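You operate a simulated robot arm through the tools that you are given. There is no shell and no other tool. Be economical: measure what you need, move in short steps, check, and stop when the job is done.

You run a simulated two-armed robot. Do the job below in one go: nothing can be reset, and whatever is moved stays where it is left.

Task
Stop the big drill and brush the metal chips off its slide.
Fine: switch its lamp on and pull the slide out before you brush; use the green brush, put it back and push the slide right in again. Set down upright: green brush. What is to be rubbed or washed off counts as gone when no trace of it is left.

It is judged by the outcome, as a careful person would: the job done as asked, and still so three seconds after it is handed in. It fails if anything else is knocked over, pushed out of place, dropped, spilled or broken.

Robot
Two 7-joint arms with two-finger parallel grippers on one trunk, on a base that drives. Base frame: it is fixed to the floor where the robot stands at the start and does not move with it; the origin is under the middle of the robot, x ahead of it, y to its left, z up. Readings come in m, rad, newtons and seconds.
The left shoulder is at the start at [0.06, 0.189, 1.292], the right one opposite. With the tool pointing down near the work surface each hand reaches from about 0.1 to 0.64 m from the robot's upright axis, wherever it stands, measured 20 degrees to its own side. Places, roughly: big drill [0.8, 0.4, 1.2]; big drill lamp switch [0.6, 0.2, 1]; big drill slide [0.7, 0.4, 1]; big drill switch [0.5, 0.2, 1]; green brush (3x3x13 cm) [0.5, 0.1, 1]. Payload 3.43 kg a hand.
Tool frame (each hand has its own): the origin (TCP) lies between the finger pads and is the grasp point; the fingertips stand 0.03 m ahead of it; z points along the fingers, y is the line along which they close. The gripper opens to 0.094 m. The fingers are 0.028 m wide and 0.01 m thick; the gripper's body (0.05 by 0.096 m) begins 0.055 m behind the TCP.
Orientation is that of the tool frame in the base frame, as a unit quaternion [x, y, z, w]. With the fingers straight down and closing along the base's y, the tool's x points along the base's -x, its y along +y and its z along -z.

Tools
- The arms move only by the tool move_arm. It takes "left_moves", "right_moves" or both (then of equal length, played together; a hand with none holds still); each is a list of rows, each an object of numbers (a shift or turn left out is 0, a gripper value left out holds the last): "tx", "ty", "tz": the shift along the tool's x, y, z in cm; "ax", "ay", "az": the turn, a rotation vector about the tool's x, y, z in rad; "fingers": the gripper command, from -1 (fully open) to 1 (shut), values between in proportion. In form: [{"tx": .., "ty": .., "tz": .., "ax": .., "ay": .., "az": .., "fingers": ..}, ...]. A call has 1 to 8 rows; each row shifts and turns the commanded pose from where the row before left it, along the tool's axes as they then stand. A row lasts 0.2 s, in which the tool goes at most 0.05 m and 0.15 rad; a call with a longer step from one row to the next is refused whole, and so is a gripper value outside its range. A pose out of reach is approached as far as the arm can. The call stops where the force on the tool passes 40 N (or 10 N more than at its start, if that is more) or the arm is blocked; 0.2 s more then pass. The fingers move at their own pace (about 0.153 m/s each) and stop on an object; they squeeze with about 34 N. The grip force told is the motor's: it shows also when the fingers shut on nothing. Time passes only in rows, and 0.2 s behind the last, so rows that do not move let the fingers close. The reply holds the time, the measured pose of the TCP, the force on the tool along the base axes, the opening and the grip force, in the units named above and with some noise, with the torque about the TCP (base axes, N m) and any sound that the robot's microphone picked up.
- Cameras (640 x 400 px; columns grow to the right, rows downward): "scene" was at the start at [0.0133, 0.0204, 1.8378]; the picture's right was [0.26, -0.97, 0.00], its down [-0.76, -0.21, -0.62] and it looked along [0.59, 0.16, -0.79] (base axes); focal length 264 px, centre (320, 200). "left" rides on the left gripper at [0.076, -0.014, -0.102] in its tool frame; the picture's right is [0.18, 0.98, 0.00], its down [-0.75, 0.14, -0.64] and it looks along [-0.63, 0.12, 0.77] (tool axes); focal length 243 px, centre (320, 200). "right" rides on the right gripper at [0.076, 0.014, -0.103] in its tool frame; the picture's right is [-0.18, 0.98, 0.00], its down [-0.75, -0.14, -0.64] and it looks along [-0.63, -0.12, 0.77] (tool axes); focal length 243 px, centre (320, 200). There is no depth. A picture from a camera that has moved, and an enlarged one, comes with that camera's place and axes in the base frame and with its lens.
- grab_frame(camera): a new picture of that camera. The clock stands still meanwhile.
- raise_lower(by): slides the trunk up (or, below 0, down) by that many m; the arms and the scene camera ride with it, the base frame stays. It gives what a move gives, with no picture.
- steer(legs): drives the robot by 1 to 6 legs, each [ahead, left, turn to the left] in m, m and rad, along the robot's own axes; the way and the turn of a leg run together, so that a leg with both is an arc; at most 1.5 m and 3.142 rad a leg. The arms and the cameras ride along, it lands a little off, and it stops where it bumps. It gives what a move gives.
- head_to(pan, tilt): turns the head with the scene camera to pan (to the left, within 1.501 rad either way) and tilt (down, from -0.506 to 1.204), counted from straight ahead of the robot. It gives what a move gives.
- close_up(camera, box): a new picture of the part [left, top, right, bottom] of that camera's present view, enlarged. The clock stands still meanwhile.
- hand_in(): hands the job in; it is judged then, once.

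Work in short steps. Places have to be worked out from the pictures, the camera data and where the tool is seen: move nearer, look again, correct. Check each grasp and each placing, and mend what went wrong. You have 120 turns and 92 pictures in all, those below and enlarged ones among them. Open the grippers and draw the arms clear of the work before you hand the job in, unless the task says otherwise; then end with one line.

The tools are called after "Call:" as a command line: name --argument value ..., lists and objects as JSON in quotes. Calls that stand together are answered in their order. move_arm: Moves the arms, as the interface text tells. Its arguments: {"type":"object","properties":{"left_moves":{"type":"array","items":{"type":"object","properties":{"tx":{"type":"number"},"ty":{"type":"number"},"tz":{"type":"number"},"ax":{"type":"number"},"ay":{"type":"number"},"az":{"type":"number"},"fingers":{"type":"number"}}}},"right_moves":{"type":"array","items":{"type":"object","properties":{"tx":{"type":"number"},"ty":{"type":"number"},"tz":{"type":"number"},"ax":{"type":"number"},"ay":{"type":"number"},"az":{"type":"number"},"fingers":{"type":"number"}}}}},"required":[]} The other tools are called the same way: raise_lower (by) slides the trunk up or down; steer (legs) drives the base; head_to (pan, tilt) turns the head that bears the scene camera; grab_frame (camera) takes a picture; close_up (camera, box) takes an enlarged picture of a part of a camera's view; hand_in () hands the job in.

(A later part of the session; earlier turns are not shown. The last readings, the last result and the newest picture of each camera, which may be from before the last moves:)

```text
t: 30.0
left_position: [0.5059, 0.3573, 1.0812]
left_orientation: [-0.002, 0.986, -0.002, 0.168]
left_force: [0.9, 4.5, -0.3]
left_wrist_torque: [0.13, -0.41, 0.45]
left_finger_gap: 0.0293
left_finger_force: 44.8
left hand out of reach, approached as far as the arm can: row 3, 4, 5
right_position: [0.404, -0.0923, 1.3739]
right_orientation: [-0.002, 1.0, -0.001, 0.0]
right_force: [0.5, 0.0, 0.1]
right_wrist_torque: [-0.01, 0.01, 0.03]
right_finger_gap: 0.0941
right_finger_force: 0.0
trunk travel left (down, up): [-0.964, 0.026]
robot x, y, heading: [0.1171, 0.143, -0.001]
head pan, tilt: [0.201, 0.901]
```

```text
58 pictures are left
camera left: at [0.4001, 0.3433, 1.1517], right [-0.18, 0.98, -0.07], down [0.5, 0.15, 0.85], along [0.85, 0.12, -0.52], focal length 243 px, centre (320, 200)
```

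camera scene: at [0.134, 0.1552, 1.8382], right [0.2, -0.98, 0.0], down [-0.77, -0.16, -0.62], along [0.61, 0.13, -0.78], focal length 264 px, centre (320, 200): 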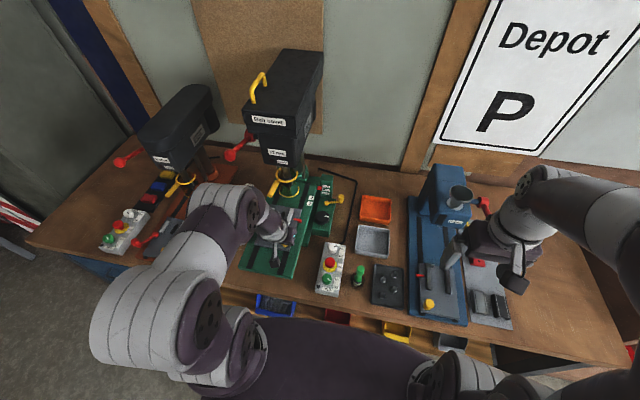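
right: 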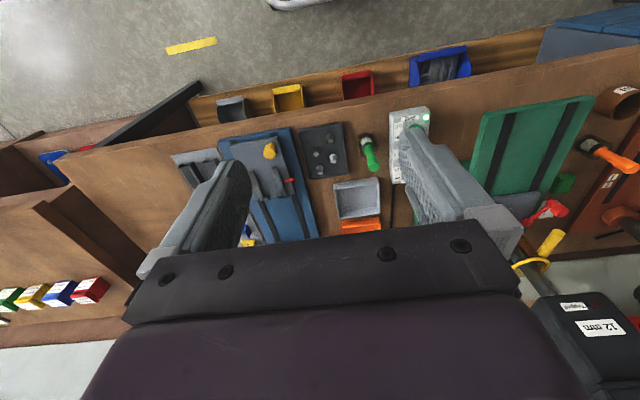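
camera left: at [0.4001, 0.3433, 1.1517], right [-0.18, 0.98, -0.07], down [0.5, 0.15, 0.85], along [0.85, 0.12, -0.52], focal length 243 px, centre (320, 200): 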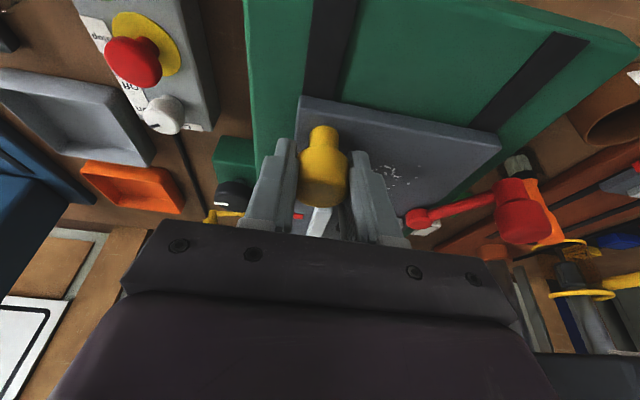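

15 cm out and the arm's wrist is at its limit. I open, draw back upward, and look at the slide and the chips.

Call:
move_arm --left_moves '[{"fingers": -0.2}, {"fingers": -0.2}, {"tz": -4}, {"tz": -4}, {"ty": 4}, {"ty": 4}, {"ty": 4}, {"ty": 4}]'

Call:
grab_frame --camera "scene"

Call:
close_up --camera "scene" --box '[220, 160, 340, 280]'

```text
t: 31.8
left_position: [0.4804, 0.518, 1.1559]
left_orientation: [-0.002, 0.986, -0.001, 0.167]
left_force: [0.7, 0.4, 0.6]
left_wrist_torque: [0.03, -0.02, -0.03]
left_finger_gap: 0.0562
left_finger_force: 0.1
right_position: [0.4033, -0.0911, 1.3741]
right_orientation: [-0.001, 1.0, -0.001, -0.002]
right_force: [-0.7, 0.1, -0.5]
right_wrist_torque: [0.0, 0.04, 0.02]
right_finger_gap: 0.0941
right_finger_force: 0.2
trunk travel left (down, up): [-0.964, 0.026]
robot x, y, heading: [0.1184, 0.142, -0.0]
head pan, tilt: [0.201, 0.901]
```

```text
57 pictures are left
camera scene: at [0.1342, 0.1583, 1.8383], right [0.2, -0.98, 0.0], down [-0.77, -0.16, -0.62], along [0.61, 0.12, -0.78], focal length 264 px, centre (320, 200)
```

scene: 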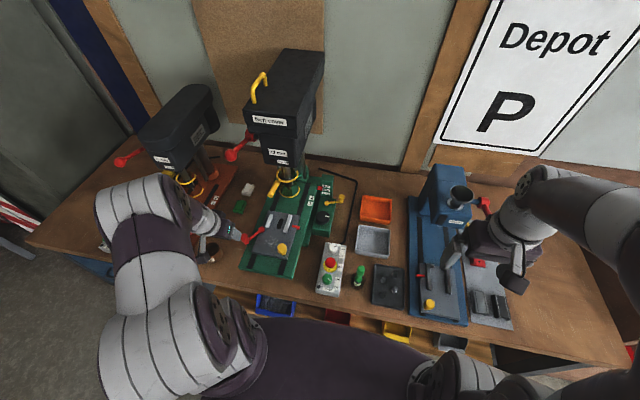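

```text
3.33 times, centred on (280, 220) of scene
camera zoom: at [0.1342, 0.1583, 1.8383], right [0.2, -0.98, 0.0], down [-0.77, -0.16, -0.62], along [0.61, 0.12, -0.78], focal length 879 px, centre (453, 133)
```

zoom: 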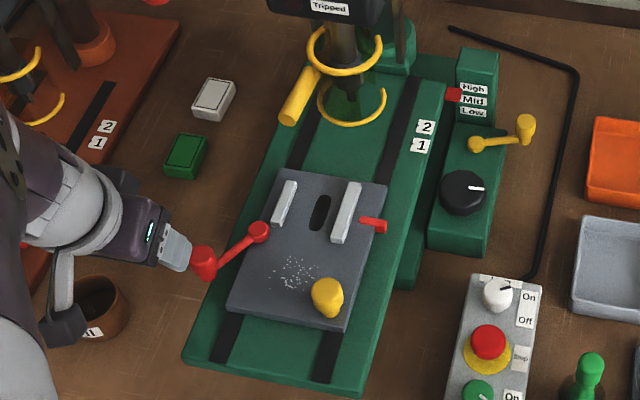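

The slide is far out, but a few cm of rail remain in front. I upright the hand and regrip the knob vertically to check for the end stop.

Call:
move_arm --left_moves '[{"tz": -3}, {"ay": 0.11}, {"ay": 0.11}, {"ay": 0.115, "fingers": -0.25}, {"ty": -4}, {"ty": -4}, {"ty": -4}, {"ty": -4}]'

Call:
grab_frame --camera "left"

```text
t: 33.6
left_position: [0.4704, 0.355, 1.1848]
left_orientation: [-0.002, 1.0, 0.0, 0.001]
left_force: [0.1, -0.2, 0.8]
left_wrist_torque: [0.03, -0.01, 0.01]
left_finger_gap: 0.0589
left_finger_force: 0.1
right_position: [0.4029, -0.0952, 1.3738]
right_orientation: [-0.002, 1.0, 0.001, 0.0]
right_force: [1.4, 0.3, -0.3]
right_wrist_torque: [-0.01, -0.02, 0.0]
right_finger_gap: 0.0944
right_finger_force: 0.1
trunk travel left (down, up): [-0.964, 0.026]
robot x, y, heading: [0.1202, 0.1387, 0.003]
head pan, tilt: [0.201, 0.901]
```

```text
55 pictures are left
camera left: at [0.3936, 0.3404, 1.2862], right [-0.19, 0.98, 0.0], down [0.75, 0.14, 0.64], along [0.63, 0.12, -0.77], focal length 243 px, centre (320, 200)
```

left: 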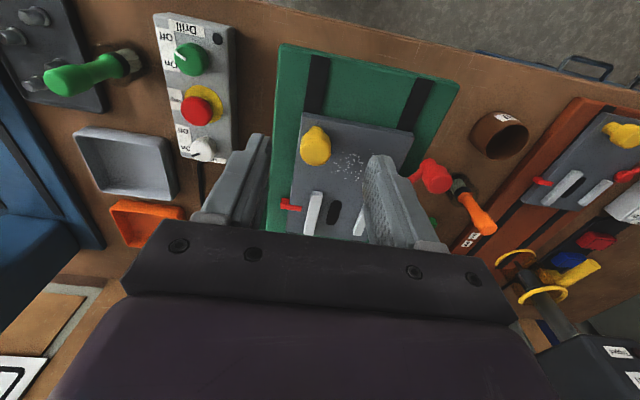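

Knob head now at (0.505, 0.358). I lower onto it, grip and pull gently.

Call:
move_arm --left_moves '[{"tx": -3.4, "ty": 0.3, "tz": 2}, {"tz": 4}, {"tz": 3.8}, {"fingers": 0.6}, {"fingers": 0.6}, {"fingers": 0.6}]'

Call:
move_arm --left_moves '[{"tx": 1}, {"tx": 1}, {"tx": 1}, {"tx": 0.7}]'

Call:
grab_frame --camera "left"

```text
t: 35.0
left_position: [0.5049, 0.3575, 1.0873]
left_orientation: [-0.002, 1.0, 0.0, 0.0]
left_force: [0.9, -8.5, 0.0]
left_wrist_torque: [-0.17, -0.7, -0.05]
left_finger_gap: 0.0293
left_finger_force: 44.8
right_position: [0.4037, -0.0947, 1.3745]
right_orientation: [-0.001, 1.0, 0.001, 0.0]
right_force: [-0.5, -0.1, -0.7]
right_wrist_torque: [-0.03, 0.02, 0.0]
right_finger_gap: 0.0938
right_finger_force: 0.1
trunk travel left (down, up): [-0.964, 0.026]
robot x, y, heading: [0.1188, 0.1388, -0.001]
head pan, tilt: [0.201, 0.901]
```

```text
t: 36.0
left_position: [0.4675, 0.3565, 1.0874]
left_orientation: [-0.002, 1.0, 0.001, -0.001]
left_force: [2.1, -14.8, -9.8]
left_wrist_torque: [-0.29, -0.64, -0.09]
left_finger_gap: 0.029
left_finger_force: 45.2
right_position: [0.4045, -0.0953, 1.3737]
right_orientation: [-0.001, 1.0, 0.001, -0.001]
right_force: [0.5, 0.1, -0.1]
right_wrist_torque: [0.01, 0.01, 0.01]
right_finger_gap: 0.0937
right_finger_force: 0.1
trunk travel left (down, up): [-0.964, 0.026]
robot x, y, heading: [0.1206, 0.1451, 0.0]
head pan, tilt: [0.201, 0.901]
```

```text
54 pictures are left
camera left: at [0.3909, 0.3428, 1.1887], right [-0.19, 0.98, 0.0], down [0.75, 0.14, 0.64], along [0.63, 0.12, -0.77], focal length 243 px, centre (320, 200)
```

left: 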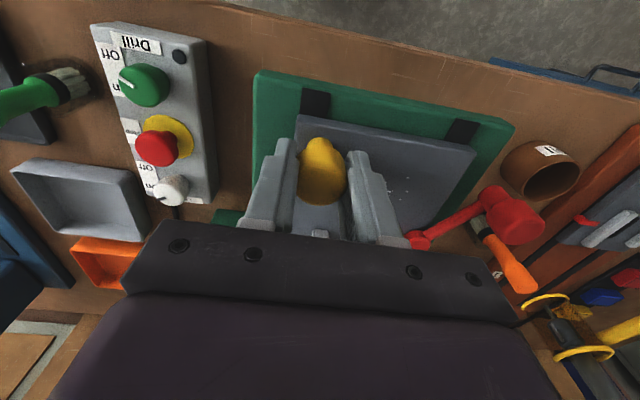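

The slide is now 19 cm out. I let go of the knob and rise, then look at everything.

Call:
move_arm --left_moves '[{"fingers": -0.2}, {"fingers": -0.2}, {"tz": -4}, {"tz": -4}, {"tz": -4, "fingers": -0.2}, {"tx": 2, "ty": 4}, {"tx": 2, "ty": 4}, {"ty": 5}]'

Call:
close_up --camera "scene" --box '[210, 180, 390, 310]'

```text
t: 37.8
left_position: [0.4269, 0.4915, 1.2062]
left_orientation: [-0.001, 1.0, -0.001, 0.001]
left_force: [1.2, 0.9, -0.4]
left_wrist_torque: [0.01, -0.01, 0.01]
left_finger_gap: 0.0564
left_finger_force: 0.1
right_position: [0.4044, -0.0916, 1.3739]
right_orientation: [0.0, 1.0, 0.0, 0.0]
right_force: [0.9, -0.5, 0.4]
right_wrist_torque: [-0.02, -0.01, 0.02]
right_finger_gap: 0.0938
right_finger_force: 0.1
trunk travel left (down, up): [-0.964, 0.026]
robot x, y, heading: [0.1186, 0.1385, -0.0]
head pan, tilt: [0.201, 0.901]
```

```text
3.08 times, centred on (300, 245) of scene
camera zoom: at [0.134, 0.1576, 1.8383], right [0.2, -0.98, 0.0], down [-0.77, -0.16, -0.62], along [0.61, 0.12, -0.78], focal length 811 px, centre (382, 62)
```

zoom: 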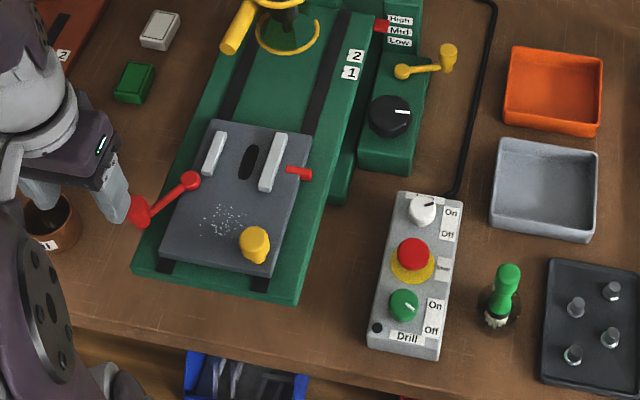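

Slide out, chips centred near (0.505, 0.41), green brush upright near (0.511, 0.097). I carry the empty left hand over to the brush at height.

Call:
move_arm --left_moves '[{"ty": -4.9, "tx": -0.3}, {"ty": -4.9, "tx": -0.3}, {"ty": -4.9, "tx": -0.3}, {"ty": -4.9, "tx": -0.3}, {"ty": -4.9, "tx": -0.3}, {"ty": -4.9, "tx": -0.3}, {"ty": -4.9, "tx": -0.3}, {"ty": -4.9, "tx": -0.3}]'

Call:
grab_frame --camera "left"

```text
t: 39.6
left_position: [0.4533, 0.0935, 1.2068]
left_orientation: [-0.003, 1.0, 0.001, 0.0]
left_force: [0.1, -0.7, 0.5]
left_wrist_torque: [0.05, -0.01, 0.0]
left_finger_gap: 0.0565
left_finger_force: 0.0
right_position: [0.4043, -0.0937, 1.3724]
right_orientation: [0.0, 1.0, 0.001, 0.0]
right_force: [0.7, -0.2, -0.2]
right_wrist_torque: [0.05, 0.01, -0.02]
right_finger_gap: 0.0941
right_finger_force: 0.0
trunk travel left (down, up): [-0.964, 0.026]
robot x, y, heading: [0.1148, 0.1397, 0.0]
head pan, tilt: [0.201, 0.901]
```

```text
52 pictures are left
camera left: at [0.3765, 0.0798, 1.308], right [-0.19, 0.98, 0.0], down [0.75, 0.14, 0.64], along [0.63, 0.12, -0.77], focal length 243 px, centre (320, 200)
```

left: 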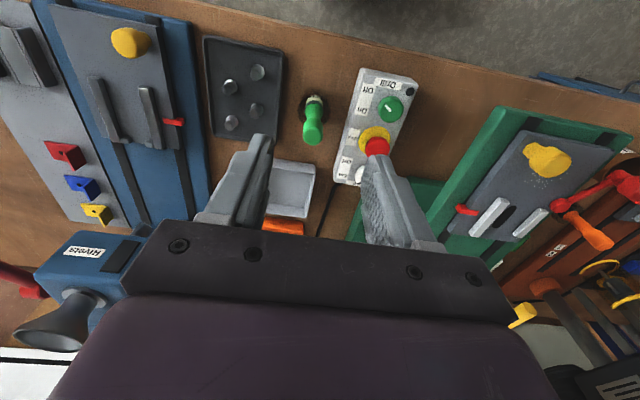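

The brush appears at (0.509, 0.096). I move above it and look again before gripping.

Call:
move_arm --left_moves '[{"tx": -2.8, "ty": 0.2, "tz": 3}, {"tx": -2.7, "tz": 3}, {"tz": 3, "fingers": -0.35}]'

Call:
grab_frame --camera "left"

Call:
close_up --camera "scene" --box '[310, 230, 410, 310]'

```text
t: 40.4
left_position: [0.507, 0.0982, 1.1174]
left_orientation: [-0.002, 1.0, -0.001, 0.001]
left_force: [0.4, 0.1, 0.0]
left_wrist_torque: [0.0, -0.01, 0.0]
left_finger_gap: 0.0636
left_finger_force: 0.1
right_position: [0.4031, -0.0936, 1.3733]
right_orientation: [-0.001, 1.0, 0.0, 0.0]
right_force: [-0.3, 0.2, 0.2]
right_wrist_torque: [0.01, -0.01, 0.0]
right_finger_gap: 0.0939
right_finger_force: 0.0
trunk travel left (down, up): [-0.964, 0.026]
robot x, y, heading: [0.1194, 0.1407, 0.002]
head pan, tilt: [0.201, 0.901]
```

```text
51 pictures are left
camera left: at [0.4298, 0.0847, 1.219], right [-0.19, 0.98, 0.0], down [0.75, 0.14, 0.64], along [0.63, 0.12, -0.77], focal length 243 px, centre (320, 200)
```

left: 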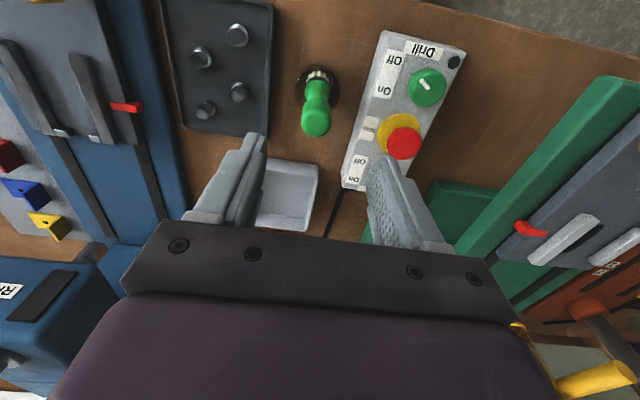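

```text
5.00 times, centred on (360, 270) of scene
camera zoom: at [0.1326, 0.156, 1.8384], right [0.2, -0.98, 0.0], down [-0.77, -0.16, -0.62], along [0.61, 0.13, -0.78], focal length 1318 px, centre (120, -150)
```

zoom: 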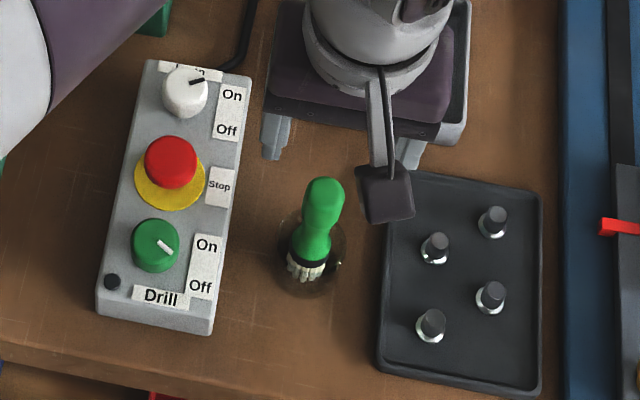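

Well aligned ((0.508, 0.097)). I descend to TCP z ≈ 1.003 and close on the handle.

Call:
move_arm --left_moves '[{"tz": 4}, {"tz": 4, "ty": -0.1}, {"tz": 3.4}, {"fingers": 0.8}, {"fingers": 0.8}, {"fingers": 0.8}]'

Call:
grab_frame --camera "left"

```text
t: 41.8
left_position: [0.5067, 0.0967, 1.0034]
left_orientation: [-0.002, 1.0, 0.0, 0.001]
left_force: [0.4, 0.3, 1.2]
left_wrist_torque: [0.04, -0.04, 0.0]
left_finger_gap: 0.025
left_finger_force: 33.9
right_position: [0.4041, -0.0928, 1.3735]
right_orientation: [-0.001, 1.0, -0.001, 0.0]
right_force: [0.4, -0.8, -0.3]
right_wrist_torque: [0.02, -0.03, -0.01]
right_finger_gap: 0.0939
right_finger_force: 0.0
trunk travel left (down, up): [-0.964, 0.026]
robot x, y, heading: [0.1189, 0.1397, 0.005]
head pan, tilt: [0.201, 0.901]
```

```text
49 pictures are left
camera left: at [0.4302, 0.0833, 1.1049], right [-0.19, 0.98, 0.0], down [0.75, 0.14, 0.64], along [0.63, 0.12, -0.77], focal length 243 px, centre (320, 200)
```

left: 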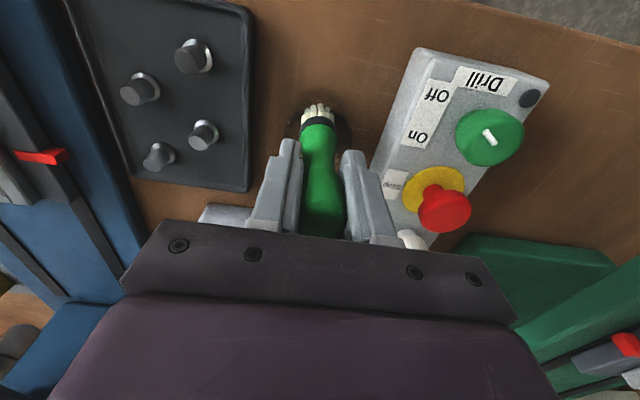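

Held at gap 2.5 cm; put-back pose is (0.507, 0.097, 1.0034). I lift straight up and check.

Call:
move_arm --left_moves '[{"tz": -2}, {"tz": -4}, {"tz": -5}, {"tz": -5}, {"tz": -5}]'

Call:
grab_frame --camera "left"

```text
t: 43.0
left_position: [0.5064, 0.0977, 1.2138]
left_orientation: [-0.002, 1.0, 0.0, 0.0]
left_force: [-1.8, 0.0, 0.0]
left_wrist_torque: [0.0, 0.03, -0.03]
left_finger_gap: 0.0246
left_finger_force: 34.0
right_position: [0.402, -0.0923, 1.374]
right_orientation: [-0.001, 1.0, -0.001, 0.0]
right_force: [1.0, 0.5, -0.9]
right_wrist_torque: [0.01, -0.02, -0.03]
right_finger_gap: 0.094
right_finger_force: 0.1
trunk travel left (down, up): [-0.964, 0.026]
robot x, y, heading: [0.1175, 0.1378, 0.001]
head pan, tilt: [0.201, 0.901]
```

```text
48 pictures are left
camera left: at [0.4301, 0.0843, 1.3145], right [-0.19, 0.98, 0.0], down [0.75, 0.14, 0.64], along [0.63, 0.12, -0.77], focal length 243 px, centre (320, 200)
```

left: 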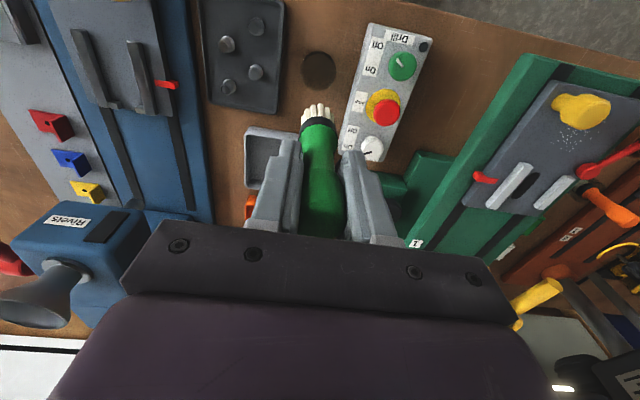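

The brush is held; its home ring on the table shows at about (0.51, 0.098). I carry it at height to above the chips.

Call:
move_arm --left_moves '[{"ty": 4.9, "tz": -0.2}, {"ty": 4.9, "tz": -0.2}, {"ty": 4.9}, {"ty": 4.9}, {"ty": 4.9}, {"ty": 4.0}, {"ty": 2.7}]'

Call:
grab_frame --camera "left"

Call:
close_up --camera "scene" --box '[210, 170, 350, 290]'

```text
t: 44.6
left_position: [0.507, 0.4101, 1.2166]
left_orientation: [-0.002, 1.0, -0.001, -0.001]
left_force: [-0.2, 0.6, -0.6]
left_wrist_torque: [-0.01, -0.01, -0.02]
left_finger_gap: 0.025
left_finger_force: 33.2
right_position: [0.4048, -0.0916, 1.3748]
right_orientation: [-0.001, 1.0, 0.0, 0.0]
right_force: [0.0, 0.5, -0.8]
right_wrist_torque: [0.0, 0.01, -0.02]
right_finger_gap: 0.0941
right_finger_force: 0.1
trunk travel left (down, up): [-0.964, 0.026]
robot x, y, heading: [0.1166, 0.1429, 0.0]
head pan, tilt: [0.201, 0.901]
```

```text
47 pictures are left
camera left: at [0.4303, 0.3965, 1.3181], right [-0.19, 0.98, 0.0], down [0.75, 0.14, 0.64], along [0.63, 0.12, -0.77], focal length 243 px, centre (320, 200)
```

left: 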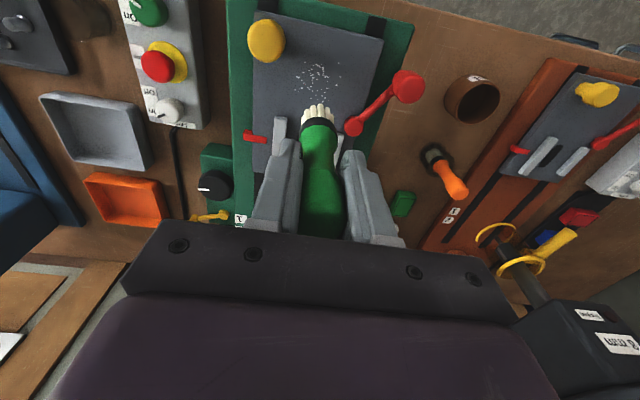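

```text
3.33 times, centred on (280, 230) of scene
camera zoom: at [0.1335, 0.157, 1.8383], right [0.2, -0.98, 0.0], down [-0.77, -0.16, -0.62], along [0.61, 0.12, -0.78], focal length 879 px, centre (453, 100)
```

zoom: 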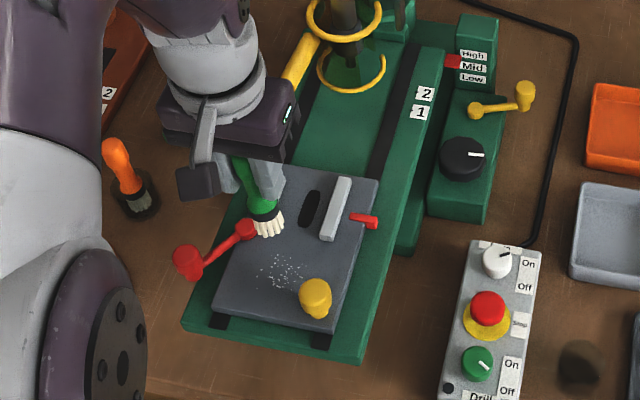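

The chip patch spans about x 0.475–0.52, y 0.382–0.435, clear of knob and lever. I lower the brush over its middle to just above the slide.

Call:
move_arm --left_moves '[{"tx": 1.0, "tz": 3}, {"tz": 2.5}, {"tz": 1.0}]'

Call:
grab_frame --camera "left"

Call:
close_up --camera "scene" --box '[230, 200, 330, 280]'

```text
t: 45.4
left_position: [0.4975, 0.4108, 1.1527]
left_orientation: [-0.002, 1.0, 0.0, 0.001]
left_force: [-0.9, 0.2, -1.4]
left_wrist_torque: [0.0, -0.04, -0.01]
left_finger_gap: 0.0249
left_finger_force: 34.2
right_position: [0.4028, -0.0916, 1.3747]
right_orientation: [-0.001, 1.0, 0.0, 0.0]
right_force: [-0.5, -0.1, 0.0]
right_wrist_torque: [-0.02, -0.01, -0.01]
right_finger_gap: 0.094
right_finger_force: 0.0
trunk travel left (down, up): [-0.964, 0.026]
robot x, y, heading: [0.1154, 0.1399, -0.0]
head pan, tilt: [0.201, 0.901]
```

```text
45 pictures are left
camera left: at [0.4197, 0.3959, 1.2531], right [-0.19, 0.98, 0.0], down [0.75, 0.14, 0.64], along [0.63, 0.12, -0.77], focal length 243 px, centre (320, 200)
```

left: 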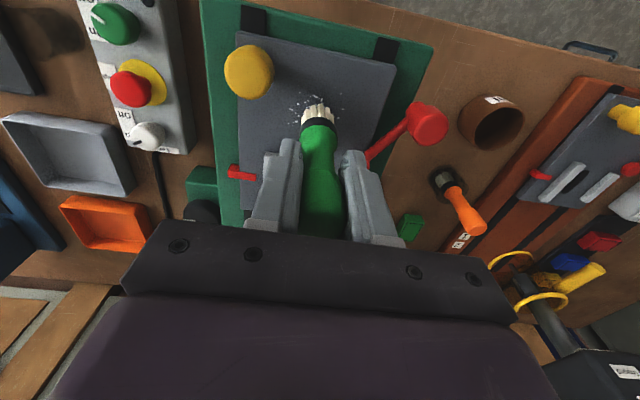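

```text
5.00 times, centred on (280, 240) of scene
camera zoom: at [0.1334, 0.1559, 1.8383], right [0.2, -0.98, 0.0], down [-0.77, -0.16, -0.62], along [0.61, 0.13, -0.78], focal length 1318 px, centre (520, 0)
```

zoom: 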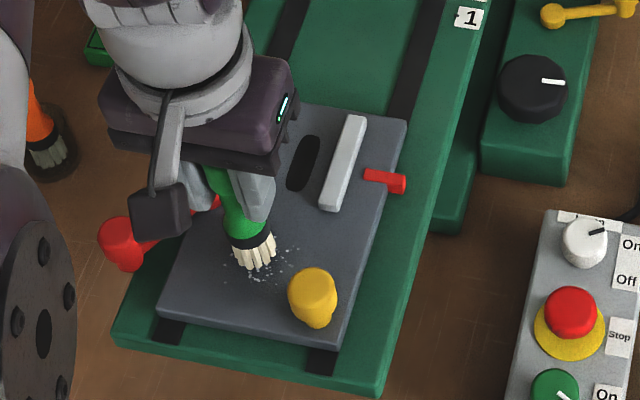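

The bristles are a centimetre or so above the slide. I lower in 3–4 mm steps, watching the force.

Call:
move_arm --left_moves '[{"tz": 0.4}, {"tz": 0.3}]'

Call:
move_arm --left_moves '[{"tz": 0.3}]'

```text
t: 46.0
left_position: [0.4954, 0.4099, 1.146]
left_orientation: [-0.002, 1.0, -0.001, 0.0]
left_force: [0.2, 0.2, -2.4]
left_wrist_torque: [-0.03, -0.01, 0.03]
left_finger_gap: 0.0248
left_finger_force: 34.1
right_position: [0.4043, -0.0923, 1.3741]
right_orientation: [-0.001, 1.0, 0.0, 0.0]
right_force: [-0.1, -0.5, 0.4]
right_wrist_torque: [0.02, 0.01, -0.04]
right_finger_gap: 0.094
right_finger_force: 0.1
trunk travel left (down, up): [-0.964, 0.026]
robot x, y, heading: [0.1191, 0.1382, 0.001]
head pan, tilt: [0.201, 0.901]
```

```text
t: 46.4
left_position: [0.4961, 0.4094, 1.1429]
left_orientation: [-0.002, 1.0, 0.0, 0.002]
left_force: [-0.7, -0.6, 6.7]
left_wrist_torque: [0.06, 0.05, -0.01]
left_finger_gap: 0.025
left_finger_force: 33.9
right_position: [0.4024, -0.0927, 1.3742]
right_orientation: [-0.001, 1.0, 0.0, 0.0]
right_force: [0.1, 0.2, 0.0]
right_wrist_torque: [-0.01, -0.03, 0.01]
right_finger_gap: 0.0939
right_finger_force: 0.0
trunk travel left (down, up): [-0.964, 0.026]
robot x, y, heading: [0.1174, 0.1417, 0.001]
head pan, tilt: [0.201, 0.901]
```

Contact at TCP z 1.143 with about 7 N. I sweep over the patch in a raster.

Call:
move_arm --left_moves '[{"tx": 1.6}, {"ty": -1.3}, {"tx": -2}, {"tx": -2.2}, {"ty": 1.4}, {"tx": 2}, {"tx": 2.4}, {"ty": 1.4}]'

Call:
move_arm --left_moves '[{"tx": -2.2}, {"tx": -2.2}, {"ty": -1.4}, {"tx": 2.2}, {"tx": 2.2}]'

Call:
grab_frame --camera "left"

Call:
close_up --camera "scene" --box '[230, 200, 330, 280]'

```text
t: 48.2
left_position: [0.4774, 0.4266, 1.1424]
left_orientation: [-0.001, 1.0, -0.001, 0.001]
left_force: [-0.4, -0.9, 3.7]
left_wrist_torque: [-0.07, 0.01, -0.03]
left_finger_gap: 0.0248
left_finger_force: 33.8
right_position: [0.4036, -0.0925, 1.3748]
right_orientation: [-0.001, 1.0, 0.0, 0.0]
right_force: [0.6, 0.5, 0.4]
right_wrist_torque: [0.01, 0.0, 0.05]
right_finger_gap: 0.0939
right_finger_force: 0.1
trunk travel left (down, up): [-0.964, 0.026]
robot x, y, heading: [0.1212, 0.138, 0.005]
head pan, tilt: [0.201, 0.901]
```

```text
t: 49.4
left_position: [0.4784, 0.4106, 1.1427]
left_orientation: [-0.002, 1.0, -0.001, 0.001]
left_force: [0.1, 0.9, -0.7]
left_wrist_torque: [-0.03, 0.0, -0.01]
left_finger_gap: 0.0249
left_finger_force: 33.8
right_position: [0.4023, -0.0913, 1.3747]
right_orientation: [-0.001, 1.0, 0.0, -0.001]
right_force: [-0.2, 0.2, 0.1]
right_wrist_torque: [0.0, 0.0, 0.02]
right_finger_gap: 0.0941
right_finger_force: 0.1
trunk travel left (down, up): [-0.964, 0.026]
robot x, y, heading: [0.1196, 0.1419, -0.002]
head pan, tilt: [0.201, 0.901]
```

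```text
43 pictures are left
camera left: at [0.4007, 0.3968, 1.2439], right [-0.19, 0.98, 0.0], down [0.75, 0.15, 0.64], along [0.63, 0.12, -0.77], focal length 243 px, centre (320, 200)
```

left: 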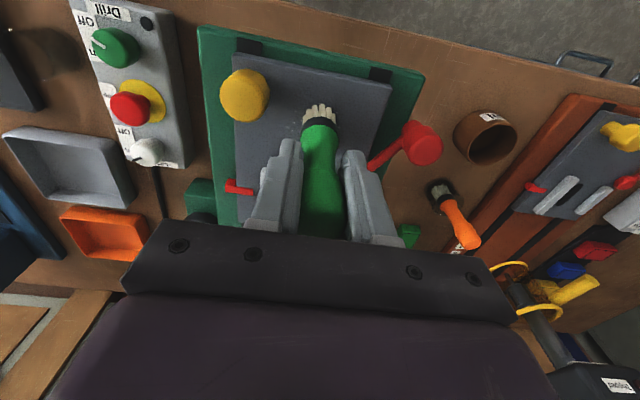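

```text
5.00 times, centred on (280, 240) of scene
camera zoom: at [0.1326, 0.1568, 1.8383], right [0.2, -0.98, 0.0], down [-0.77, -0.16, -0.62], along [0.61, 0.12, -0.78], focal length 1318 px, centre (520, 0)
```

zoom: 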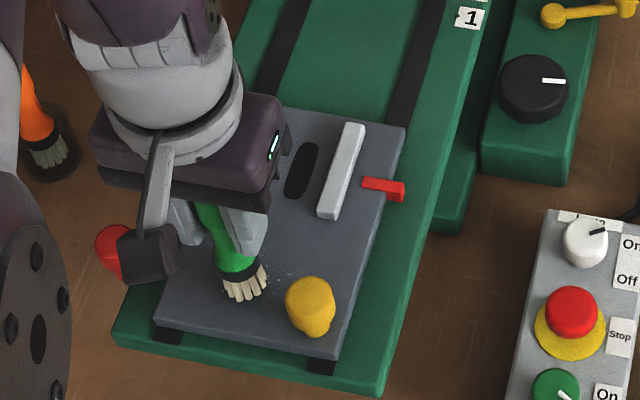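

Nearly all gone; a few specks remain between brush and knob. I lift the brush and look closely.

Call:
move_arm --left_moves '[{"tz": -3}, {"tz": -3, "ty": 3}, {"ty": 3, "tz": -3}]'

Call:
close_up --camera "left" --box '[200, 20, 400, 170]'

Call:
close_up --camera "scene" --box '[250, 210, 320, 270]'

```text
t: 50.2
left_position: [0.4779, 0.4729, 1.2324]
left_orientation: [-0.003, 1.0, 0.0, 0.001]
left_force: [-0.2, 0.9, -0.1]
left_wrist_torque: [-0.04, 0.0, -0.01]
left_finger_gap: 0.0246
left_finger_force: 34.3
right_position: [0.4042, -0.0908, 1.3737]
right_orientation: [-0.001, 1.0, -0.001, 0.0]
right_force: [0.3, -0.1, -0.5]
right_wrist_torque: [-0.02, 0.01, 0.02]
right_finger_gap: 0.0939
right_finger_force: 0.0
trunk travel left (down, up): [-0.964, 0.026]
robot x, y, heading: [0.1208, 0.137, 0.001]
head pan, tilt: [0.201, 0.901]
```

```text
2.67 times, centred on (300, 95) of left
camera zoom: at [0.4011, 0.4584, 1.3331], right [-0.19, 0.98, 0.0], down [0.75, 0.14, 0.64], along [0.63, 0.12, -0.77], focal length 647 px, centre (373, 480)
```

zoom: 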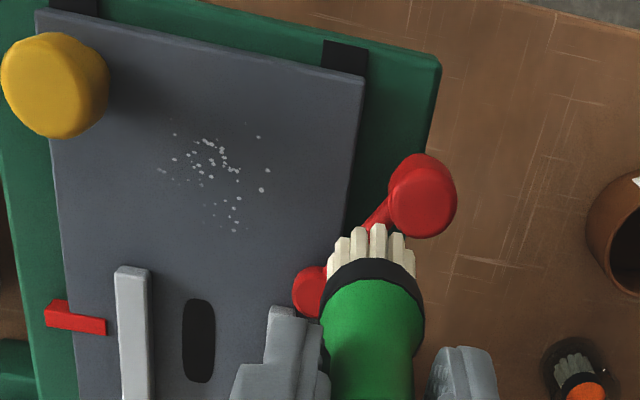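

```text
6.67 times, centred on (285, 240) of scene
camera zoom: at [0.1332, 0.1576, 1.8382], right [0.2, -0.98, 0.0], down [-0.77, -0.16, -0.62], along [0.61, 0.12, -0.78], focal length 1757 px, centre (553, -67)
```

zoom: 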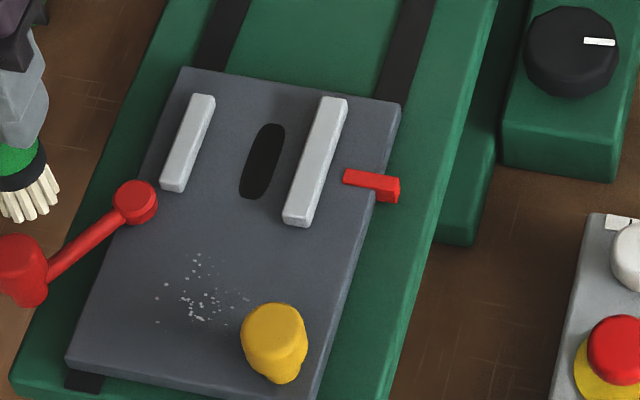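

A remainder lies within x 0.47–0.512, y 0.384–0.43; contact had got light. I go again, about 3 mm lower and with a finer raster.

Call:
move_arm --left_moves '[{"ty": -4.4, "tx": -1.5}, {"ty": -3.8, "tx": -2.2}, {"tz": 4.2}, {"tz": 4.2}, {"tz": 0.6}, {"tz": 0.3}]'

Call:
move_arm --left_moves '[{"tx": 1.6}, {"tx": 1.6}, {"tx": 1.4}, {"ty": 0.9}, {"tx": -1.6}, {"tx": -1.6}, {"tx": -1.4}, {"ty": 0.9}]'

Call:
move_arm --left_moves '[{"tx": 1.6}, {"tx": 1.6}, {"tx": 1.4}, {"ty": 0.9}, {"tx": -1.6}, {"tx": -1.6}, {"tx": -1.4}, {"ty": 0.9}]'

Call:
move_arm --left_moves '[{"tx": 1.6}, {"tx": 1.6}, {"tx": 1.4}, {"ty": -1.2}, {"tx": -1.6}, {"tx": -1.6}, {"tx": -1.4}, {"ty": -1.2}]'

```text
t: 51.6
left_position: [0.5159, 0.3885, 1.1433]
left_orientation: [-0.001, 1.0, 0.001, 0.004]
left_force: [0.3, 0.3, 16.8]
left_wrist_torque: [-0.01, -0.12, -0.02]
left_finger_gap: 0.0246
left_finger_force: 33.7
right_position: [0.4019, -0.093, 1.3746]
right_orientation: [-0.001, 1.0, 0.0, 0.001]
right_force: [0.5, 0.2, 1.0]
right_wrist_torque: [0.01, 0.01, 0.01]
right_finger_gap: 0.094
right_finger_force: 0.0
trunk travel left (down, up): [-0.964, 0.026]
robot x, y, heading: [0.1165, 0.1387, 0.004]
head pan, tilt: [0.201, 0.901]
```

```text
t: 53.4
left_position: [0.5146, 0.4078, 1.1377]
left_orientation: [-0.001, 1.0, -0.001, -0.001]
left_force: [0.0, -0.5, 2.3]
left_wrist_torque: [-0.06, -0.04, 0.02]
left_finger_gap: 0.0248
left_finger_force: 34.1
right_position: [0.4032, -0.092, 1.3739]
right_orientation: [-0.001, 1.0, 0.0, 0.0]
right_force: [-0.7, -0.1, 0.1]
right_wrist_torque: [-0.05, 0.0, 0.01]
right_finger_gap: 0.0942
right_finger_force: 0.1
trunk travel left (down, up): [-0.964, 0.026]
robot x, y, heading: [0.1196, 0.137, -0.0]
head pan, tilt: [0.201, 0.901]
```

```text
t: 55.2
left_position: [0.5151, 0.4262, 1.1393]
left_orientation: [-0.002, 1.0, -0.001, 0.001]
left_force: [-0.2, 0.2, 0.0]
left_wrist_torque: [-0.01, 0.0, 0.0]
left_finger_gap: 0.0245
left_finger_force: 34.0
right_position: [0.403, -0.0919, 1.3748]
right_orientation: [-0.001, 1.0, 0.0, 0.0]
right_force: [0.8, -0.3, 0.2]
right_wrist_torque: [0.01, -0.02, 0.01]
right_finger_gap: 0.094
right_finger_force: 0.1
trunk travel left (down, up): [-0.964, 0.026]
robot x, y, heading: [0.1196, 0.1395, -0.004]
head pan, tilt: [0.201, 0.901]
```

```text
t: 57.0
left_position: [0.5138, 0.401, 1.14]
left_orientation: [-0.002, 1.0, 0.0, 0.0]
left_force: [0.6, -1.0, -1.3]
left_wrist_torque: [0.02, 0.01, -0.01]
left_finger_gap: 0.0245
left_finger_force: 34.5
right_position: [0.4039, -0.0932, 1.3733]
right_orientation: [-0.001, 1.0, 0.0, -0.001]
right_force: [-0.6, -0.9, -0.4]
right_wrist_torque: [0.04, 0.0, 0.01]
right_finger_gap: 0.0941
right_finger_force: 0.0
trunk travel left (down, up): [-0.964, 0.026]
robot x, y, heading: [0.1186, 0.1439, -0.001]
head pan, tilt: [0.201, 0.901]
```

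The force fades as the brush slips slightly up in the grip. I lift and check the slide.

Call:
move_arm --left_moves '[{"tz": -3}, {"tz": -3, "ty": 3, "tx": 1}, {"ty": 4, "tz": -3, "tx": 1}]'

Call:
close_up --camera "left" --box '[200, 20, 400, 170]'

Call:
close_up --camera "scene" --box '[250, 210, 320, 270]'

```text
refused: row 3 steps farther than a row can; nothing moved
```

```text
2.67 times, centred on (300, 95) of left
camera zoom: at [0.4381, 0.3865, 1.2407], right [-0.19, 0.98, 0.0], down [0.75, 0.14, 0.64], along [0.63, 0.12, -0.77], focal length 647 px, centre (373, 480)
```

zoom: 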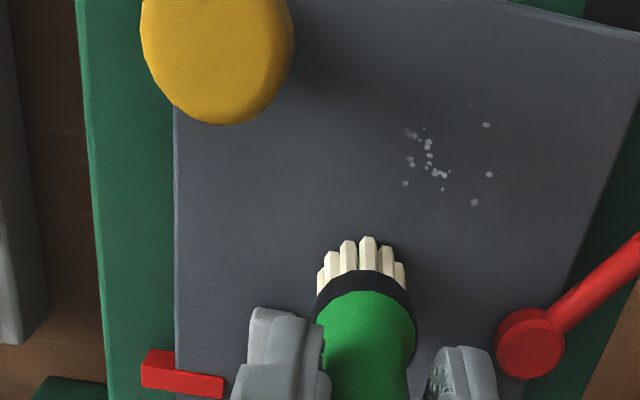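

```text
6.67 times, centred on (285, 240) of scene
camera zoom: at [0.1331, 0.1552, 1.8383], right [0.2, -0.98, 0.0], down [-0.77, -0.16, -0.62], along [0.61, 0.13, -0.78], focal length 1757 px, centre (553, -67)
```

zoom: 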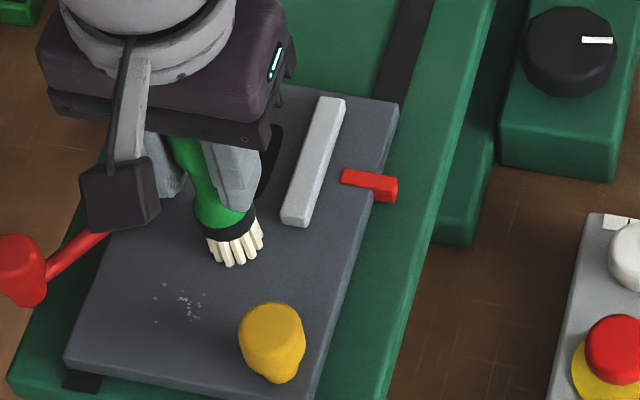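

A few specks remain at x 0.47–0.495, y 0.405–0.43. The brush is still touching, so I sweep there with slight added pressure.

Call:
move_arm --left_moves '[{"tx": 1.3, "ty": 0.4, "tz": 0.2}, {"tx": 1.8}, {"tx": 1.8}, {"ty": 0.7, "tz": 0.1}, {"tx": -1.8}, {"tx": -1.8}, {"ty": 0.7, "tz": 0.1}, {"tx": 1.8}]'

Call:
move_arm --left_moves '[{"tx": 1.8}, {"ty": 0.7, "tz": 0.1}, {"tx": -1.8}, {"tx": -1.8}, {"ty": 0.6, "tz": 0.1}, {"tx": 1.8}, {"tx": 1.8}]'

Call:
move_arm --left_moves '[{"ty": -1.0, "tz": 0.1}, {"tx": -1.8}, {"tx": -1.8}, {"ty": -1.0, "tz": 0.1}, {"tx": 1.8}, {"tx": 1.8}, {"tx": -1.8}, {"tx": -1.8}]'

Call:
move_arm --left_moves '[{"tx": -2}, {"tx": -2}]'

Call:
close_up --camera "left" --box '[200, 20, 400, 170]'

```text
t: 58.8
left_position: [0.4855, 0.42, 1.1361]
left_orientation: [-0.002, 1.0, 0.0, 0.002]
left_force: [5.4, -0.6, 17.4]
left_wrist_torque: [0.05, -0.43, -0.02]
left_finger_gap: 0.0245
left_finger_force: 34.1
right_position: [0.403, -0.092, 1.374]
right_orientation: [-0.001, 1.0, -0.001, 0.0]
right_force: [0.2, 0.3, -0.2]
right_wrist_torque: [0.01, -0.01, 0.03]
right_finger_gap: 0.0938
right_finger_force: 0.1
trunk travel left (down, up): [-0.964, 0.026]
robot x, y, heading: [0.1157, 0.1387, -0.002]
head pan, tilt: [0.201, 0.901]
```

```text
t: 60.4
left_position: [0.4659, 0.4311, 1.1322]
left_orientation: [-0.002, 1.0, 0.001, 0.0]
left_force: [2.1, 0.5, 5.2]
left_wrist_torque: [0.15, -0.21, -0.03]
left_finger_gap: 0.0243
left_finger_force: 34.1
right_position: [0.4016, -0.0926, 1.3729]
right_orientation: [-0.001, 1.0, 0.0, 0.0]
right_force: [0.3, -0.7, 0.2]
right_wrist_torque: [0.0, -0.01, -0.01]
right_finger_gap: 0.0938
right_finger_force: 0.0
trunk travel left (down, up): [-0.964, 0.026]
robot x, y, heading: [0.1158, 0.1426, 0.002]
head pan, tilt: [0.201, 0.901]
```

```text
t: 62.2
left_position: [0.5015, 0.4122, 1.1318]
left_orientation: [-0.002, 1.0, 0.001, 0.0]
left_force: [-1.9, 2.1, 6.5]
left_wrist_torque: [0.11, 0.1, 0.02]
left_finger_gap: 0.0241
left_finger_force: 34.0
right_position: [0.404, -0.0939, 1.3733]
right_orientation: [-0.002, 1.0, 0.0, -0.001]
right_force: [-0.1, -0.8, 0.3]
right_wrist_torque: [0.01, 0.01, 0.02]
right_finger_gap: 0.0937
right_finger_force: 0.0
trunk travel left (down, up): [-0.964, 0.026]
robot x, y, heading: [0.121, 0.1396, -0.001]
head pan, tilt: [0.201, 0.901]
```

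```text
t: 62.8
left_position: [0.5429, 0.4108, 1.1315]
left_orientation: [-0.002, 1.0, 0.0, 0.002]
left_force: [1.5, -0.1, 1.1]
left_wrist_torque: [0.0, -0.01, -0.02]
left_finger_gap: 0.0243
left_finger_force: 34.0
right_position: [0.4032, -0.0928, 1.3736]
right_orientation: [-0.001, 1.0, 0.0, 0.001]
right_force: [-0.6, 0.4, 0.1]
right_wrist_torque: [-0.04, 0.03, 0.02]
right_finger_gap: 0.0942
right_finger_force: 0.1
trunk travel left (down, up): [-0.964, 0.026]
robot x, y, heading: [0.1223, 0.1419, -0.002]
head pan, tilt: [0.201, 0.901]
```

```text
2.67 times, centred on (300, 95) of left
camera zoom: at [0.4658, 0.3978, 1.2323], right [-0.19, 0.98, 0.0], down [0.75, 0.14, 0.64], along [0.63, 0.12, -0.77], focal length 647 px, centre (373, 480)
```

zoom: 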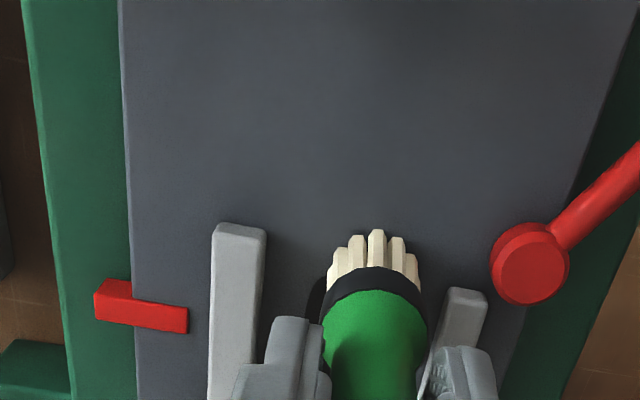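

The visible slide looks clean. I lift straight up and check the whole slide closely.

Call:
move_arm --left_moves '[{"tz": -4}, {"tz": -4}, {"ty": 3, "tx": 3}, {"ty": 3, "tx": 3}]'

Call:
close_up --camera "left" --box '[200, 20, 400, 170]'

Call:
close_up --camera "scene" --box '[250, 210, 320, 270]'

```text
t: 63.8
left_position: [0.4803, 0.4741, 1.2099]
left_orientation: [-0.002, 1.0, -0.001, 0.001]
left_force: [-0.1, -0.2, -1.2]
left_wrist_torque: [0.0, 0.03, 0.0]
left_finger_gap: 0.0243
left_finger_force: 33.8
right_position: [0.4029, -0.0912, 1.3741]
right_orientation: [-0.001, 1.0, -0.001, -0.001]
right_force: [0.1, 0.3, 1.2]
right_wrist_torque: [-0.04, 0.01, -0.01]
right_finger_gap: 0.0938
right_finger_force: 0.1
trunk travel left (down, up): [-0.964, 0.026]
robot x, y, heading: [0.1197, 0.138, 0.003]
head pan, tilt: [0.201, 0.901]
```

```text
2.67 times, centred on (300, 95) of left
camera zoom: at [0.4037, 0.4601, 1.3118], right [-0.19, 0.98, 0.0], down [0.75, 0.14, 0.64], along [0.63, 0.12, -0.77], focal length 647 px, centre (373, 480)
```

zoom: 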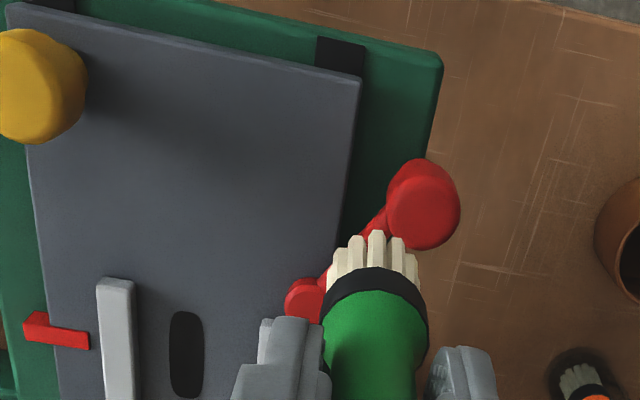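

```text
6.67 times, centred on (285, 240) of scene
camera zoom: at [0.1316, 0.1583, 1.8383], right [0.2, -0.98, 0.0], down [-0.77, -0.16, -0.62], along [0.61, 0.12, -0.78], focal length 1757 px, centre (553, -67)
```

zoom: 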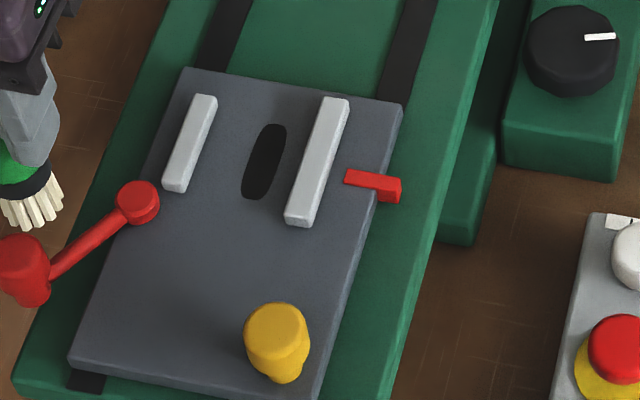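

The slide is spotless. I carry the brush back at height to above its home spot.

Call:
move_arm --left_moves '[{"tz": -3}, {"ty": -4.9}, {"ty": -4.9}, {"ty": -4.9, "tx": -0.5}, {"ty": -4.9, "tx": -0.7}, {"ty": -4.9, "tx": -0.7}, {"ty": -4.9, "tx": -0.7}, {"ty": -4.9}]'

Call:
move_arm --left_moves '[{"ty": -3.4, "tz": 3}, {"tz": 4}, {"tz": 4}]'

Call:
grab_frame --camera "left"

Call:
close_up --camera "scene" --box '[310, 230, 410, 310]'

```text
t: 65.6
left_position: [0.5091, 0.1286, 1.2401]
left_orientation: [-0.002, 1.0, 0.001, 0.0]
left_force: [0.4, 0.3, -0.3]
left_wrist_torque: [0.02, 0.01, 0.04]
left_finger_gap: 0.0243
left_finger_force: 34.5
right_position: [0.4034, -0.094, 1.3736]
right_orientation: [-0.002, 1.0, 0.001, 0.001]
right_force: [0.1, -0.5, -1.0]
right_wrist_torque: [0.02, 0.01, 0.0]
right_finger_gap: 0.0941
right_finger_force: 0.2
trunk travel left (down, up): [-0.964, 0.026]
robot x, y, heading: [0.1227, 0.1425, 0.001]
head pan, tilt: [0.201, 0.901]
```

```text
t: 66.4
left_position: [0.5106, 0.097, 1.1315]
left_orientation: [-0.002, 1.0, 0.0, 0.0]
left_force: [-0.4, 0.2, -0.2]
left_wrist_torque: [-0.03, -0.03, 0.0]
left_finger_gap: 0.0245
left_finger_force: 34.2
right_position: [0.404, -0.0913, 1.3738]
right_orientation: [0.0, 1.0, 0.0, 0.0]
right_force: [1.1, 0.1, -0.3]
right_wrist_torque: [-0.02, -0.02, -0.01]
right_finger_gap: 0.094
right_finger_force: 0.0
trunk travel left (down, up): [-0.964, 0.026]
robot x, y, heading: [0.1198, 0.142, -0.004]
head pan, tilt: [0.201, 0.901]
```

```text
34 pictures are left
camera left: at [0.433, 0.0824, 1.2327], right [-0.19, 0.98, 0.0], down [0.75, 0.15, 0.64], along [0.63, 0.12, -0.77], focal length 243 px, centre (320, 200)
```

left: 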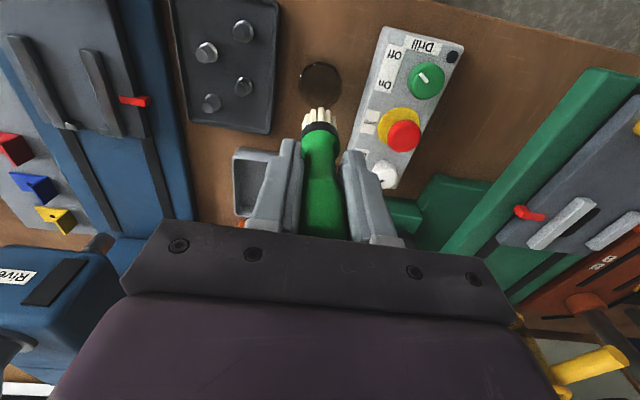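

```text
5.00 times, centred on (360, 270) of scene
camera zoom: at [0.1341, 0.1571, 1.8383], right [0.2, -0.98, 0.0], down [-0.77, -0.16, -0.62], along [0.61, 0.12, -0.78], focal length 1318 px, centre (120, -150)
```

zoom: 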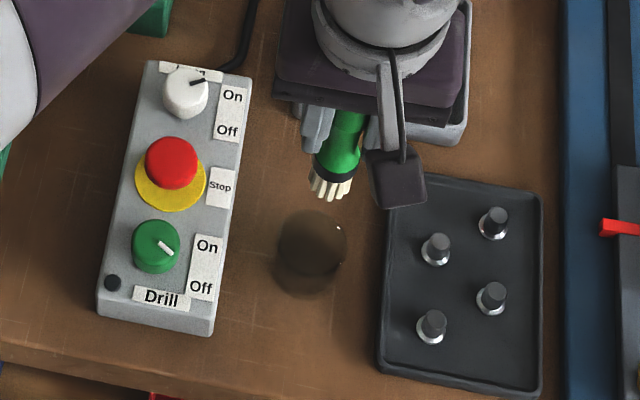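

The home spot looks like a see-through cup; I enlarge it before lowering.

Call:
close_up --camera "left" --box '[270, 40, 370, 140]'

Call:
close_up --camera "scene" --box '[345, 260, 385, 295]'

```text
4.00 times, centred on (320, 90) of left
camera zoom: at [0.433, 0.0824, 1.2327], right [-0.19, 0.98, 0.0], down [0.75, 0.15, 0.64], along [0.63, 0.12, -0.77], focal length 970 px, centre (320, 640)
```

zoom: 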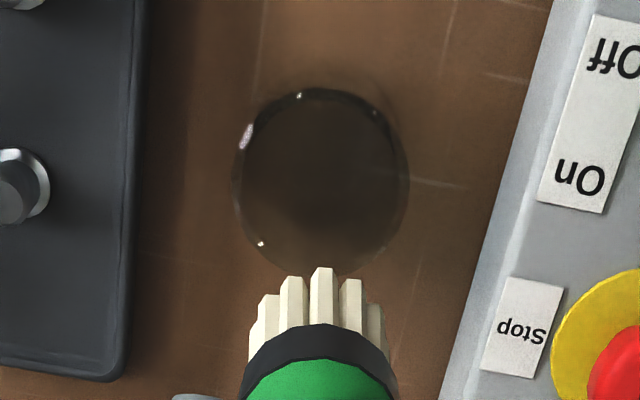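

```text
11.43 times, centred on (365, 278) of scene
camera zoom: at [0.1341, 0.1571, 1.8383], right [0.2, -0.98, 0.0], down [-0.77, -0.16, -0.62], along [0.61, 0.12, -0.78], focal length 3012 px, centre (-194, -686)
```

zoom: 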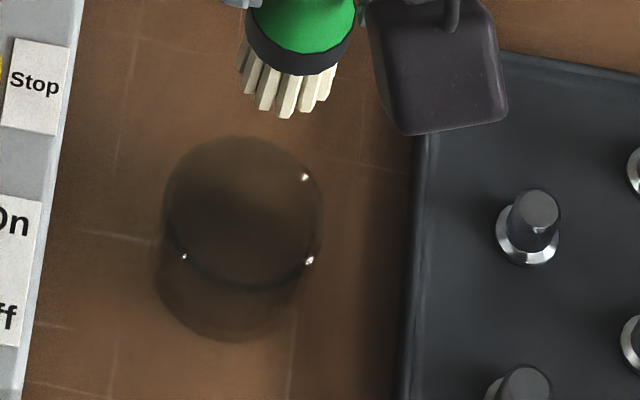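

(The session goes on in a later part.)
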